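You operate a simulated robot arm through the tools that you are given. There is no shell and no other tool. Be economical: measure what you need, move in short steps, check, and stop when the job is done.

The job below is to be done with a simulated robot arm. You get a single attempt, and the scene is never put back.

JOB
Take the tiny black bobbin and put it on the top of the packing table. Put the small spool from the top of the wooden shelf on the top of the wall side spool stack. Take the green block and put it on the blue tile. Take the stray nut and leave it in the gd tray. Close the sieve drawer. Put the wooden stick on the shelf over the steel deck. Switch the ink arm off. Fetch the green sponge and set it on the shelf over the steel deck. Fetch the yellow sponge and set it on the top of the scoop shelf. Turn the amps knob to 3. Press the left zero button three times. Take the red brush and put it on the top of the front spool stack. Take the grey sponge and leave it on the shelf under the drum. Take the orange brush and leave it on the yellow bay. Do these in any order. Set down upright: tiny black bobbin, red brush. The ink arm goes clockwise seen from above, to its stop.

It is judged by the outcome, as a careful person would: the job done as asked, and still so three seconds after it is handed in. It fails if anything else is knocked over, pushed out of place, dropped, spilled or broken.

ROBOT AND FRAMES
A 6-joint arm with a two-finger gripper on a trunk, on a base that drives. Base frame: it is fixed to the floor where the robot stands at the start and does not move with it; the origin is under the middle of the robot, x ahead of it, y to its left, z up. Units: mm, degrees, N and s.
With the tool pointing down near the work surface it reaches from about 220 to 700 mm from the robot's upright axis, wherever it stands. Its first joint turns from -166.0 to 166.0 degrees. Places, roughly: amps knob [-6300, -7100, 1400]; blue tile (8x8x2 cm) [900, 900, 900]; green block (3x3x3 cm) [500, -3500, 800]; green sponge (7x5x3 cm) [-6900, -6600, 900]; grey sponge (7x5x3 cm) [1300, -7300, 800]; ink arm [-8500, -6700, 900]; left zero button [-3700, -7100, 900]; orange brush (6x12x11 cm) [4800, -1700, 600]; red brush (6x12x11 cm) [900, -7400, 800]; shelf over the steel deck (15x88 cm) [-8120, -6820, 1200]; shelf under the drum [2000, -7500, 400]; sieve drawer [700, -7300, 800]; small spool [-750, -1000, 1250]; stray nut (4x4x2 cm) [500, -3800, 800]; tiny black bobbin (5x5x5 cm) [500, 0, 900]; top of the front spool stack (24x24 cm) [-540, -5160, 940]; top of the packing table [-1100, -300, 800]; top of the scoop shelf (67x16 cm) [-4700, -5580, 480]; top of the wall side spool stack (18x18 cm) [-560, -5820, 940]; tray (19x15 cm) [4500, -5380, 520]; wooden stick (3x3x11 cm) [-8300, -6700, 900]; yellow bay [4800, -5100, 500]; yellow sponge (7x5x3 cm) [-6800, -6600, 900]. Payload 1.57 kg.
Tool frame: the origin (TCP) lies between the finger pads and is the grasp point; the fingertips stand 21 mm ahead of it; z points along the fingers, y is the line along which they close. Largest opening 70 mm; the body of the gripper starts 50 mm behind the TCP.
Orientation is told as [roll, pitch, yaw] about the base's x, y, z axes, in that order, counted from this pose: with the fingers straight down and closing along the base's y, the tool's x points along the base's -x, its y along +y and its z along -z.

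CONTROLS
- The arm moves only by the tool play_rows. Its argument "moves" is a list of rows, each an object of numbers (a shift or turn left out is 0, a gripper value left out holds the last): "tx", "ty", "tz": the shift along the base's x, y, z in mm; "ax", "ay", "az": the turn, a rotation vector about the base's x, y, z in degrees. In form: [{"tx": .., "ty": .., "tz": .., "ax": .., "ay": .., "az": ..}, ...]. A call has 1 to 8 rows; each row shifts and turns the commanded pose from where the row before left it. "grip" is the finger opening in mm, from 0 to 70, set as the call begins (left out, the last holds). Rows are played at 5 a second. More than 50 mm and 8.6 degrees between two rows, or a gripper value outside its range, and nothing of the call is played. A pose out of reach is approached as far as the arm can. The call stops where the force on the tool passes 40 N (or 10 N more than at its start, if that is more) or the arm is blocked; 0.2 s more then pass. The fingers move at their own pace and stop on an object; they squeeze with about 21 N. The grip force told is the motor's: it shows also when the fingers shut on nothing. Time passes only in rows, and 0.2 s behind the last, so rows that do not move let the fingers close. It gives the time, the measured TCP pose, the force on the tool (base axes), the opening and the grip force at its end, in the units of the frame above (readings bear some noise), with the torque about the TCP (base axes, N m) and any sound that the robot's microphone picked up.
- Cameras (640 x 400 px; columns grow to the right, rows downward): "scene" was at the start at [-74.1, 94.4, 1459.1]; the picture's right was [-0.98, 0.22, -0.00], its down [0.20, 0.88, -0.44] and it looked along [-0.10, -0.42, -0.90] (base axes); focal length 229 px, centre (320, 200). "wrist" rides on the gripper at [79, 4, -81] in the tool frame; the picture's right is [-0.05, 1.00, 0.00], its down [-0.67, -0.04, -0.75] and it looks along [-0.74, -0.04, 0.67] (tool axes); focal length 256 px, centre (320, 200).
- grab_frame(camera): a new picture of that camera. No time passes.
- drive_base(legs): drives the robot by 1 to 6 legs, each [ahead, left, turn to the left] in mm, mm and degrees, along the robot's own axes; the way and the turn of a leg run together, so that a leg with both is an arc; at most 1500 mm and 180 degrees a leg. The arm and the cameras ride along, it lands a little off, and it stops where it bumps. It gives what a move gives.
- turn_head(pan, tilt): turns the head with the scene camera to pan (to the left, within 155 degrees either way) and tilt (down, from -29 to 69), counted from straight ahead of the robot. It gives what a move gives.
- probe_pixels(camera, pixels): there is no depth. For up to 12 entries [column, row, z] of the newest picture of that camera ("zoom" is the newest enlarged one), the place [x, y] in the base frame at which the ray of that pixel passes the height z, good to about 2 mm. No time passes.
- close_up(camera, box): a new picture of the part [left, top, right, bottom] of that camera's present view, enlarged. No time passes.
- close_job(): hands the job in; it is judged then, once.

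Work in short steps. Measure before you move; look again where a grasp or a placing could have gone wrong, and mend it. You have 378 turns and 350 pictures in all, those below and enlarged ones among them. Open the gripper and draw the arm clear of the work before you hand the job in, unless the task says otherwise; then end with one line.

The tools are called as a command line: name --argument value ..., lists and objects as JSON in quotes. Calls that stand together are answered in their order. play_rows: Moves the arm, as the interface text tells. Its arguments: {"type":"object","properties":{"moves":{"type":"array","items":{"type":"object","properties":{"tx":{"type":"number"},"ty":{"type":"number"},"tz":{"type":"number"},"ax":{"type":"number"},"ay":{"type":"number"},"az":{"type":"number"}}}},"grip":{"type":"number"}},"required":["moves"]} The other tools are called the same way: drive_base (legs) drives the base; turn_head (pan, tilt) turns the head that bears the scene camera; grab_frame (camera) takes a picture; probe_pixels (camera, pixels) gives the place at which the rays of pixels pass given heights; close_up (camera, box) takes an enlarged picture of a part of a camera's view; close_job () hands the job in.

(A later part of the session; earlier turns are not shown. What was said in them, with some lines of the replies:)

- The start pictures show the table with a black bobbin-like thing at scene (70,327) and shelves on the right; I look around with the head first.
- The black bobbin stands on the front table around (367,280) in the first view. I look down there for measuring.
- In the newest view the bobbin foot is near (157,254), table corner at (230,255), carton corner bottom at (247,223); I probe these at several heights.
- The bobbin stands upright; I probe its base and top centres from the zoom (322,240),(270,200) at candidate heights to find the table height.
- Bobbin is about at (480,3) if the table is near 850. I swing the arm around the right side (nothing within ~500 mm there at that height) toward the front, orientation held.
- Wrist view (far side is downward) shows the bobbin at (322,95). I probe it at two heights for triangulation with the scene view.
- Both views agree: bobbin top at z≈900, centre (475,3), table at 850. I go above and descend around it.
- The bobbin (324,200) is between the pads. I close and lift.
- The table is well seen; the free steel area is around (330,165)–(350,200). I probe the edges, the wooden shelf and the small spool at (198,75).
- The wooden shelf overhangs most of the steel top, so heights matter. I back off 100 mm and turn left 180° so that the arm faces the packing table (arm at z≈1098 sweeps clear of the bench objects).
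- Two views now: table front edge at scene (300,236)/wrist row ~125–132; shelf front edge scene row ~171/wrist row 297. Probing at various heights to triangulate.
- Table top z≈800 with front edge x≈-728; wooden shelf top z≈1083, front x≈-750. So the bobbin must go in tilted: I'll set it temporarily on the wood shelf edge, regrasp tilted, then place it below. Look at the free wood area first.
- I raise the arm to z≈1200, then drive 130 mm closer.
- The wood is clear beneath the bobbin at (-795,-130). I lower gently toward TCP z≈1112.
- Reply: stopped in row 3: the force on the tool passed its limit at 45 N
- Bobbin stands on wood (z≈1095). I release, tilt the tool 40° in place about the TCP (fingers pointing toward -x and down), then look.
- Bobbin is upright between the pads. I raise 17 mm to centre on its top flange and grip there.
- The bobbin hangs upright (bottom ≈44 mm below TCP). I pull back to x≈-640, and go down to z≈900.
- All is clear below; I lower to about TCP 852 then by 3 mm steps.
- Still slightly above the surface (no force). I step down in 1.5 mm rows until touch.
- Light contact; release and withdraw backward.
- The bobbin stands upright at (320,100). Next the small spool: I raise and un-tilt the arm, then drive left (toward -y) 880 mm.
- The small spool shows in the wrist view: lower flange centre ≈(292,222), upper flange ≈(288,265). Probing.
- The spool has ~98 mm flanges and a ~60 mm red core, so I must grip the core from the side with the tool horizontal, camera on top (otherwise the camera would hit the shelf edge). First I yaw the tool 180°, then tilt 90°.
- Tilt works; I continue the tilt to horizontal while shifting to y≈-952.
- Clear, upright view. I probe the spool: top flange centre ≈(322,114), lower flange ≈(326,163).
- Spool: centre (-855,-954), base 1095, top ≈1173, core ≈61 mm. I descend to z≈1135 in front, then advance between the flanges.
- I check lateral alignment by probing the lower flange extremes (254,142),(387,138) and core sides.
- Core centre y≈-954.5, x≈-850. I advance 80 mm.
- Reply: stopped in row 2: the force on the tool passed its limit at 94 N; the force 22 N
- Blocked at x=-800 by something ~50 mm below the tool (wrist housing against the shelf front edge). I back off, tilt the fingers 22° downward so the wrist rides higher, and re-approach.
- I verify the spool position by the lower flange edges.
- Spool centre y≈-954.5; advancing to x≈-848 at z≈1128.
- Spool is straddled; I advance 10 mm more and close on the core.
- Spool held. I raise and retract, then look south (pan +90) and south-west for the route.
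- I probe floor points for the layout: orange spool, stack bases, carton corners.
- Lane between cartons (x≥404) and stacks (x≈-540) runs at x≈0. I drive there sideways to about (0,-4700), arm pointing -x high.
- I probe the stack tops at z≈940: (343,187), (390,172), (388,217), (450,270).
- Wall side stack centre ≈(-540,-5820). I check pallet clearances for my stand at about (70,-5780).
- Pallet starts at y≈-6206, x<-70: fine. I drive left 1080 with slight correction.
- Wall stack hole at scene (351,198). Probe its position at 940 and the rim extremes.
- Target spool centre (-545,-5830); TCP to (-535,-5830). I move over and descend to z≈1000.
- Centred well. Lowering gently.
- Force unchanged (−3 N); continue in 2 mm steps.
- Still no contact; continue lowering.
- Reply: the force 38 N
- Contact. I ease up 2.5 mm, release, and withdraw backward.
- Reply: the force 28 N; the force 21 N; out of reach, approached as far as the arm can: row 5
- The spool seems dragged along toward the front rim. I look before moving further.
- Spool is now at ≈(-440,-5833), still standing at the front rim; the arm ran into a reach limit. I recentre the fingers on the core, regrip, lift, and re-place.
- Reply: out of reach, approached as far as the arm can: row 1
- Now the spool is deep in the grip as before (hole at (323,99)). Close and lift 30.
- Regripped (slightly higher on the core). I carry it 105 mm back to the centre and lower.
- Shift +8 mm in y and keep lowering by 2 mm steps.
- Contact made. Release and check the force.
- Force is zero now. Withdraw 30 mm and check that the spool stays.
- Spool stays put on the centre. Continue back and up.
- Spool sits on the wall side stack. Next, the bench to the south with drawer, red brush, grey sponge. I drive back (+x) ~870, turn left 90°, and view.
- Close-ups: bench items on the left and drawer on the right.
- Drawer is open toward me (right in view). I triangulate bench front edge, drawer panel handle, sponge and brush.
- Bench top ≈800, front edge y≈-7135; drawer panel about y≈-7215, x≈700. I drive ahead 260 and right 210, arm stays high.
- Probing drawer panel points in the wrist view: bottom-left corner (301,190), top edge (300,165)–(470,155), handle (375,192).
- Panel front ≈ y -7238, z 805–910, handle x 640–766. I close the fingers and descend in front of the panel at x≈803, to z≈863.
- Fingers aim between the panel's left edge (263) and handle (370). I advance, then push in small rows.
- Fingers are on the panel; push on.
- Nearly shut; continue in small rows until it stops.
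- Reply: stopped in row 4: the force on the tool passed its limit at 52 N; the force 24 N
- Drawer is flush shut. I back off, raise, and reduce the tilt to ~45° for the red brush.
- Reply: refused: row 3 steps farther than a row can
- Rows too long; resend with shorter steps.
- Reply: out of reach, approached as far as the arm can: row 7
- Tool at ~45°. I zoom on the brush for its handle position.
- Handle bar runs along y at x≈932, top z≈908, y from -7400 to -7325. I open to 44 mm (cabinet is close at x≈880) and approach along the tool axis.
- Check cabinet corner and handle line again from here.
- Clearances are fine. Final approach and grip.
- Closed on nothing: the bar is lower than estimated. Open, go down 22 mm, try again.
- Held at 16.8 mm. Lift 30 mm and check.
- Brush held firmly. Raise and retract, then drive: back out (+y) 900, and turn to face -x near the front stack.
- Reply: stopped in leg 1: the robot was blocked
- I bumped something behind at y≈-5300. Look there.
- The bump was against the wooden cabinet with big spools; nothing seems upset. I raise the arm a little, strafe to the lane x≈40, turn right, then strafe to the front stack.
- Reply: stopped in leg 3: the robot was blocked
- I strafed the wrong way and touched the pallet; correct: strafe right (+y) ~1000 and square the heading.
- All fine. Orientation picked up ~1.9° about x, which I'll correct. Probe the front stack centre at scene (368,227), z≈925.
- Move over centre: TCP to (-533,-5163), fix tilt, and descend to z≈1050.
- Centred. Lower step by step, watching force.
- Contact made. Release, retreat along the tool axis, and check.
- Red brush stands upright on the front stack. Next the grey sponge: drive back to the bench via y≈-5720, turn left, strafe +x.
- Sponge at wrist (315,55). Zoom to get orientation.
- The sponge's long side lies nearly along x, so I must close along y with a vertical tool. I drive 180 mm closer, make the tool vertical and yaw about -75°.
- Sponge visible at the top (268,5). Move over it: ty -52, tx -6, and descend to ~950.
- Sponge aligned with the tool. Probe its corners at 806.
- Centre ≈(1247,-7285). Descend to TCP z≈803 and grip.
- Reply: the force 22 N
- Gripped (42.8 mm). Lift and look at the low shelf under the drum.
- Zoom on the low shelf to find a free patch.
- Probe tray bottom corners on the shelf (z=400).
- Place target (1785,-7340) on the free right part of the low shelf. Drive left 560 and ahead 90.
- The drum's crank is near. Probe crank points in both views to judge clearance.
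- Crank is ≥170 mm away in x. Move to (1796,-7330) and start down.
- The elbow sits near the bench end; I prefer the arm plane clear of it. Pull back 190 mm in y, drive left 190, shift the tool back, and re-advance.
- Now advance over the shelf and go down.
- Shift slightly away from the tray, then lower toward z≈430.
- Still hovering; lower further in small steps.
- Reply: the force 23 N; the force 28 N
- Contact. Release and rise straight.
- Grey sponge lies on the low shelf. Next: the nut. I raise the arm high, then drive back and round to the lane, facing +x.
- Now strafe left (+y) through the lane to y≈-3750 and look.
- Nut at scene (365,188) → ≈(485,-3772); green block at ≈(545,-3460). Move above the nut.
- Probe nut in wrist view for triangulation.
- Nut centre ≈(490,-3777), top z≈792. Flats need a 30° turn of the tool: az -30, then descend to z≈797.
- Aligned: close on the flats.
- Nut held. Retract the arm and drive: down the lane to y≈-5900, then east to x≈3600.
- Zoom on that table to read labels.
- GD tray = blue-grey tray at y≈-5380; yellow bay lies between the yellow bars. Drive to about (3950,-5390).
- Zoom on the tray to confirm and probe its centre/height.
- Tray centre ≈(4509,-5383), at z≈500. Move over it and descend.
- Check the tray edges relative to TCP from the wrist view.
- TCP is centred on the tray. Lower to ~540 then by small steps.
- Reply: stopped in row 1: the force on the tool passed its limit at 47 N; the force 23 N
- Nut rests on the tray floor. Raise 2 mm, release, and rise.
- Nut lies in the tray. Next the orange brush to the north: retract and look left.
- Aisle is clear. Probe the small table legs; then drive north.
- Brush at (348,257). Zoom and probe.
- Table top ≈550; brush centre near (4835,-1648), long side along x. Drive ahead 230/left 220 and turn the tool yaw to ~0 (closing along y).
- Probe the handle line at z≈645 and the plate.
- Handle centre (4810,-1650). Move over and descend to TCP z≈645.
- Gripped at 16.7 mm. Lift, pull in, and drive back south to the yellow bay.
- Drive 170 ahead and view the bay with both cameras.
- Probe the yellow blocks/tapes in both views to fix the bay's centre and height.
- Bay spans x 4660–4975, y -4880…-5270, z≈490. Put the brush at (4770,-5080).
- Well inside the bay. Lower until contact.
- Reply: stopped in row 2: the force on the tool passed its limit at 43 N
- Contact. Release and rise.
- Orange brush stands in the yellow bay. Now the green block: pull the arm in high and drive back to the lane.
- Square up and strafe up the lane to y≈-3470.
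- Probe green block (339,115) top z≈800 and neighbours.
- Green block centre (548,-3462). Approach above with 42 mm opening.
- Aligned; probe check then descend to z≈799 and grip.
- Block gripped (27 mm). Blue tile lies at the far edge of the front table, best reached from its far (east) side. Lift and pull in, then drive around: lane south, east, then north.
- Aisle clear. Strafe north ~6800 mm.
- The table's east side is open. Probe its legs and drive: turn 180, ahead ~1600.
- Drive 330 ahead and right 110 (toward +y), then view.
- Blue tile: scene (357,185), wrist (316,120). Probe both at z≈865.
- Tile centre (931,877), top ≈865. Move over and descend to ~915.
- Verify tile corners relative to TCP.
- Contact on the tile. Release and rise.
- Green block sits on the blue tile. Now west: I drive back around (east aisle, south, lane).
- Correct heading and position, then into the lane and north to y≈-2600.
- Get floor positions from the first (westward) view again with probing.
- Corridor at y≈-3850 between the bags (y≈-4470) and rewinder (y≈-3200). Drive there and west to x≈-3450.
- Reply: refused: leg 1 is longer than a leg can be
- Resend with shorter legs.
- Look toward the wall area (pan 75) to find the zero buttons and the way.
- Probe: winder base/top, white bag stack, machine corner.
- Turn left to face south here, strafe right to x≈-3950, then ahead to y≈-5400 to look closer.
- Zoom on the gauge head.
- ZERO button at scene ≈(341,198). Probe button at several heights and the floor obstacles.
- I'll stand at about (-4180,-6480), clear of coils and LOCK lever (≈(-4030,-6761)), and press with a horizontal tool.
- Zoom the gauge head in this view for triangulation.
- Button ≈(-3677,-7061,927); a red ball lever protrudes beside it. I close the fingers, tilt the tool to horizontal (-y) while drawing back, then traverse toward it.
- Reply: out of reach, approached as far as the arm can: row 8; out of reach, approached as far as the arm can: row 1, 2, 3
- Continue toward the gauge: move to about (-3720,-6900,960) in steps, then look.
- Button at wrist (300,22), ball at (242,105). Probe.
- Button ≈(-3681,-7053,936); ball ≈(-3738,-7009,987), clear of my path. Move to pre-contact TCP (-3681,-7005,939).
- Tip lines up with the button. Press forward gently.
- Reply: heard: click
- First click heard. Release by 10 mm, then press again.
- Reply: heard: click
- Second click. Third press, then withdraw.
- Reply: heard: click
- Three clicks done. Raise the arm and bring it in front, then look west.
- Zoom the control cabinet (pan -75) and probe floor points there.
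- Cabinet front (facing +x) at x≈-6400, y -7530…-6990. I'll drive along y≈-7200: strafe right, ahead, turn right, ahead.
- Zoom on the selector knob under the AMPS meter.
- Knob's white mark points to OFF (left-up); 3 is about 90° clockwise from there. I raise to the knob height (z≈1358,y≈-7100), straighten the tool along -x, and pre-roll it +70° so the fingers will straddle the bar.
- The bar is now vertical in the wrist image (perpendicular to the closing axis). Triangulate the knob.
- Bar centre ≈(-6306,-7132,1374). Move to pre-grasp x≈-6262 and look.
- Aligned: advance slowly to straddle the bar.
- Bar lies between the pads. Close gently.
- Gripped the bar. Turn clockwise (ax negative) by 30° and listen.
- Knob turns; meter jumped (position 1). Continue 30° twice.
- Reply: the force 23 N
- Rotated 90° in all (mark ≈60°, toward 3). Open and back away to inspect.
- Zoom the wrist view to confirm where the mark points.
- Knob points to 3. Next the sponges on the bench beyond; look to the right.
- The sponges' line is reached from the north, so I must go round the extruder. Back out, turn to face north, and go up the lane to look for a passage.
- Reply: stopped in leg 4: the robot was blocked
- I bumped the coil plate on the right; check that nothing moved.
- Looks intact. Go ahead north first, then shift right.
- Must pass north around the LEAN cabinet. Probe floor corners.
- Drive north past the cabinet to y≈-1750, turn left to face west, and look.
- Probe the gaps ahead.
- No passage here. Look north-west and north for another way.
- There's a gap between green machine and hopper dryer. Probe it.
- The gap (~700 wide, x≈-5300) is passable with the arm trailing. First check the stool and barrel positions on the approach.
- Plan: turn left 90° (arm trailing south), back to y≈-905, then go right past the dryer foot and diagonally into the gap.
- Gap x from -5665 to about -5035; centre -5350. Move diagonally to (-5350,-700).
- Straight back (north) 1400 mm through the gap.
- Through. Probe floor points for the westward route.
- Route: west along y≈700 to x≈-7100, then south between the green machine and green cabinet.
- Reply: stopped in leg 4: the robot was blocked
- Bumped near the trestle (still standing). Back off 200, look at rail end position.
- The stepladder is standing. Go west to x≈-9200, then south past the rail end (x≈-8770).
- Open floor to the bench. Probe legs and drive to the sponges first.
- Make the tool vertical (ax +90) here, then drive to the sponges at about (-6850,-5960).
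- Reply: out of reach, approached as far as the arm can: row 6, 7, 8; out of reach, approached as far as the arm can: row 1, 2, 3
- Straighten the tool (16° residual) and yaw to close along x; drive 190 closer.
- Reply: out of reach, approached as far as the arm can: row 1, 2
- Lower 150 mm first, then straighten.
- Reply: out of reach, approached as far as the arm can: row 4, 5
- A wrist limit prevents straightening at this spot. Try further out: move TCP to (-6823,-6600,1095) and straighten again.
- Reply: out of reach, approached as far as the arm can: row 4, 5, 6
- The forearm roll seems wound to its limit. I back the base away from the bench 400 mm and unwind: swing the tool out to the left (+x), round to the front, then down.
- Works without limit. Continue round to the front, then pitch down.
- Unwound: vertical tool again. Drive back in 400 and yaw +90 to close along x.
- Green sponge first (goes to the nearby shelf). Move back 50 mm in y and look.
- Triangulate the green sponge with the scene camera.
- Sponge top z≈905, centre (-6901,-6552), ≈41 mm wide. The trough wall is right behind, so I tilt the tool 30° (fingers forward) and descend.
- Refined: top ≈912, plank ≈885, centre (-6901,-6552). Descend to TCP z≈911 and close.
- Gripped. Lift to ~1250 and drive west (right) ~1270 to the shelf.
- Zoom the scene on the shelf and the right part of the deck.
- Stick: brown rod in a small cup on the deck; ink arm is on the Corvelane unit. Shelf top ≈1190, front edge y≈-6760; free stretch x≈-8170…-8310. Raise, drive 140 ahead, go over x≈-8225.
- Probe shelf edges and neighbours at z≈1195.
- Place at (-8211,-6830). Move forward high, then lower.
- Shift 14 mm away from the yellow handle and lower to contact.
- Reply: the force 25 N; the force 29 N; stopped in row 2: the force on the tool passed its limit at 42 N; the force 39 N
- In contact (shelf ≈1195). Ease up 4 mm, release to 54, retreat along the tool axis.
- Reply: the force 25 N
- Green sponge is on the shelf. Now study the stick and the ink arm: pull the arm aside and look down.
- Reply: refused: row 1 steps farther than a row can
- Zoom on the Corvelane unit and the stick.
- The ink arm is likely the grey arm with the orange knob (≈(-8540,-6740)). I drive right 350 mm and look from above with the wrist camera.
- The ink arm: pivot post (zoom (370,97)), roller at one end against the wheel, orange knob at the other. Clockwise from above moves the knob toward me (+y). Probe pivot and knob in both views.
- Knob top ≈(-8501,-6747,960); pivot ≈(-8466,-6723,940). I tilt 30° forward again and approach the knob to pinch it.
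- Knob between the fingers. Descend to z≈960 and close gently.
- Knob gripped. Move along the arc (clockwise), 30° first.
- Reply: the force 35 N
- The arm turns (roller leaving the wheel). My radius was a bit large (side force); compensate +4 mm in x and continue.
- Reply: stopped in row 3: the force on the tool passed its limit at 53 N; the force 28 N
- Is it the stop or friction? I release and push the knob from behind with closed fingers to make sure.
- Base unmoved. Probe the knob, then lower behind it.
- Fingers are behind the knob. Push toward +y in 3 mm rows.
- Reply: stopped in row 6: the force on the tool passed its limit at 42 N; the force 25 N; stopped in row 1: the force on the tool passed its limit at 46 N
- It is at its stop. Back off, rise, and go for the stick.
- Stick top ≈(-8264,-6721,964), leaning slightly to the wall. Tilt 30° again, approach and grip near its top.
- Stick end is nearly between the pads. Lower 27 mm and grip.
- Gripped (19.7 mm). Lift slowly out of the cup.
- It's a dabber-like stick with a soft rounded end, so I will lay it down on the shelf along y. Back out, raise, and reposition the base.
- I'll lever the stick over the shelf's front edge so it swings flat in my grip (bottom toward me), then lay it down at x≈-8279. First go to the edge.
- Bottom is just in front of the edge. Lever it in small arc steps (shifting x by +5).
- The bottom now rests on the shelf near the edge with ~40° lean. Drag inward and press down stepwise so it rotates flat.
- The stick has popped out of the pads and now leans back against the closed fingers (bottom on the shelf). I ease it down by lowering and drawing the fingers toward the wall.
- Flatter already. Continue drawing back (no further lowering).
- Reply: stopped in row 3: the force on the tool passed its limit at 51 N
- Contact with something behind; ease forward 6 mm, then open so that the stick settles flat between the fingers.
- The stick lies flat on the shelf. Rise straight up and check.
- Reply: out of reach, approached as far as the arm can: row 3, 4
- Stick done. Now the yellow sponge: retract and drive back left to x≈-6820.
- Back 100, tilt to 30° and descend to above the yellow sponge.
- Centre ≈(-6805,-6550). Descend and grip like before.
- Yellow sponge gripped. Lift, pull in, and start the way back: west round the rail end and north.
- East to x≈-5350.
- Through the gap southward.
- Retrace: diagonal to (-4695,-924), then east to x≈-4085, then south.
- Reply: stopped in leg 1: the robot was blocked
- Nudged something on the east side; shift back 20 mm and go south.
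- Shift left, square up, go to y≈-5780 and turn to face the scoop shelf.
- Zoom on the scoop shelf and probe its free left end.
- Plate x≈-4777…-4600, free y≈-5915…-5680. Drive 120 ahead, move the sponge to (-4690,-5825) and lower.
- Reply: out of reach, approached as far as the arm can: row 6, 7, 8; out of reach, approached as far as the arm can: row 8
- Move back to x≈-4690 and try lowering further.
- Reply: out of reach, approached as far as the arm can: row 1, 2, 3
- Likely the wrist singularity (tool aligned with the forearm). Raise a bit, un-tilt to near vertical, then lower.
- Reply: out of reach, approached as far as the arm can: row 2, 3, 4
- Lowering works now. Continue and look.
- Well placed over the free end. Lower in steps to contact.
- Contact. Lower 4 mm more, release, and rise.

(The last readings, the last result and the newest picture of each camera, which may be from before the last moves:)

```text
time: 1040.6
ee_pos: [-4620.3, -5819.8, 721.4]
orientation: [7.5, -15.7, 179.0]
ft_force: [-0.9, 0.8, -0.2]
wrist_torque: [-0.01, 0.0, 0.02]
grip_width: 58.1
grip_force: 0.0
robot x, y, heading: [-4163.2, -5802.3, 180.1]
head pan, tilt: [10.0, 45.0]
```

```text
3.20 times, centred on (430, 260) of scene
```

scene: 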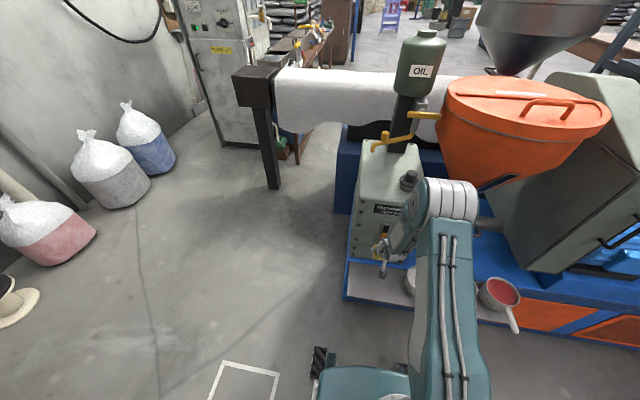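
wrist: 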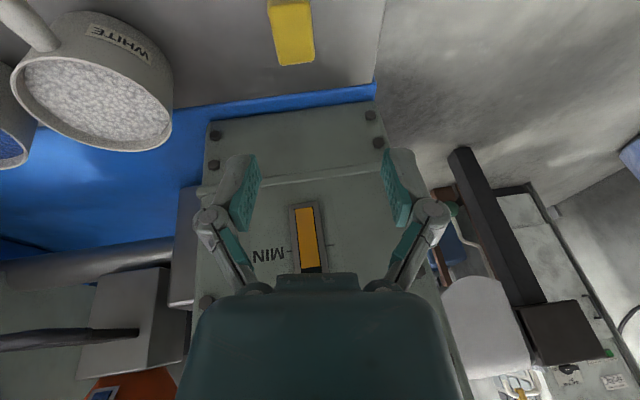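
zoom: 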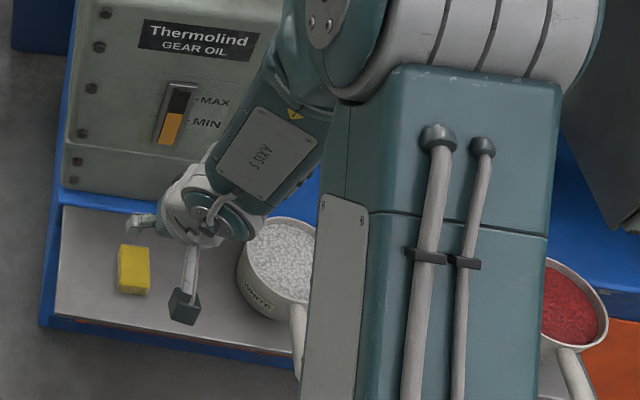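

Yellow sponge lies on the scoop shelf. Draw the arm clear and glance north to check that my last bump upset nothing.

play_rows --moves '[{"tz": 40, "tx": 25}, {"tz": 40, "tx": 25}, {"tz": 45}, {"tz": 45}, {"tz": 45}]'

drive_base --legs '[[-110, 0, 0]]'

turn_head --pan -90 --tilt 12

grab_frame --camera "scene"

turn_head --pan 115 --tilt 25

grab_frame --camera "scene"

```text
time: 1041.8
ee_pos: [-4572.1, -5819.2, 935.0]
orientation: [7.5, -15.7, 179.0]
ft_force: [-0.2, -0.3, -0.1]
wrist_torque: [0.0, 0.0, -0.03]
grip_width: 58.0
grip_force: 0.1
robot x, y, heading: [-4159.4, -5798.8, 180.1]
head pan, tilt: [10.0, 45.0]
```

```text
time: 1043.0
ee_pos: [-4462.3, -5820.0, 934.5]
orientation: [7.5, -15.9, 179.0]
ft_force: [0.2, -0.1, 0.1]
wrist_torque: [-0.01, -0.02, -0.01]
grip_width: 57.9
grip_force: 0.0
robot x, y, heading: [-4052.4, -5799.7, 180.0]
head pan, tilt: [10.0, 45.0]
```

```text
time: 1044.7
ee_pos: [-4461.8, -5819.9, 934.4]
orientation: [7.4, -15.9, 178.9]
ft_force: [1.1, -0.2, -0.2]
wrist_torque: [0.01, -0.02, 0.0]
grip_width: 58.2
grip_force: 0.0
robot x, y, heading: [-4055.0, -5799.1, 179.9]
head pan, tilt: [-90.0, 12.0]
```

```text
51 pictures are left
```

scene: 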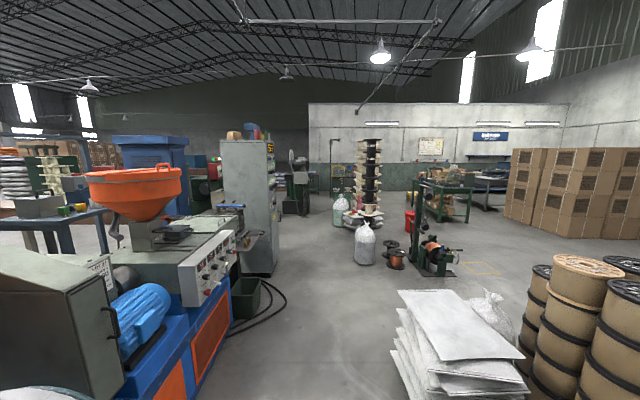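

```text
time: 1047.7
ee_pos: [-4462.1, -5819.6, 935.3]
orientation: [7.4, -15.8, 179.0]
ft_force: [-0.2, -1.0, -0.2]
wrist_torque: [-0.02, -0.02, 0.01]
grip_width: 58.0
grip_force: 0.1
robot x, y, heading: [-4050.3, -5797.6, 180.2]
head pan, tilt: [115.0, 25.0]
```

```text
50 pictures are left
```

scene: 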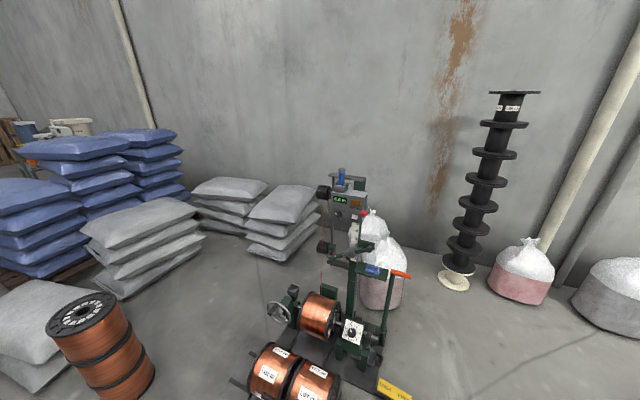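

Everything stands upright: spool towers, bags and winder look undisturbed, the gripper is open and the arm is clear. I hand the job in.

close_job

```text
The job is handed in.
```

I've handed the job in with all fourteen tasks carried out; while driving I bumped the wooden cabinet, sack pallet, coil plate, near the stepladder, and one unidentified object, and saw nothing knocked over when I looked afterwards.
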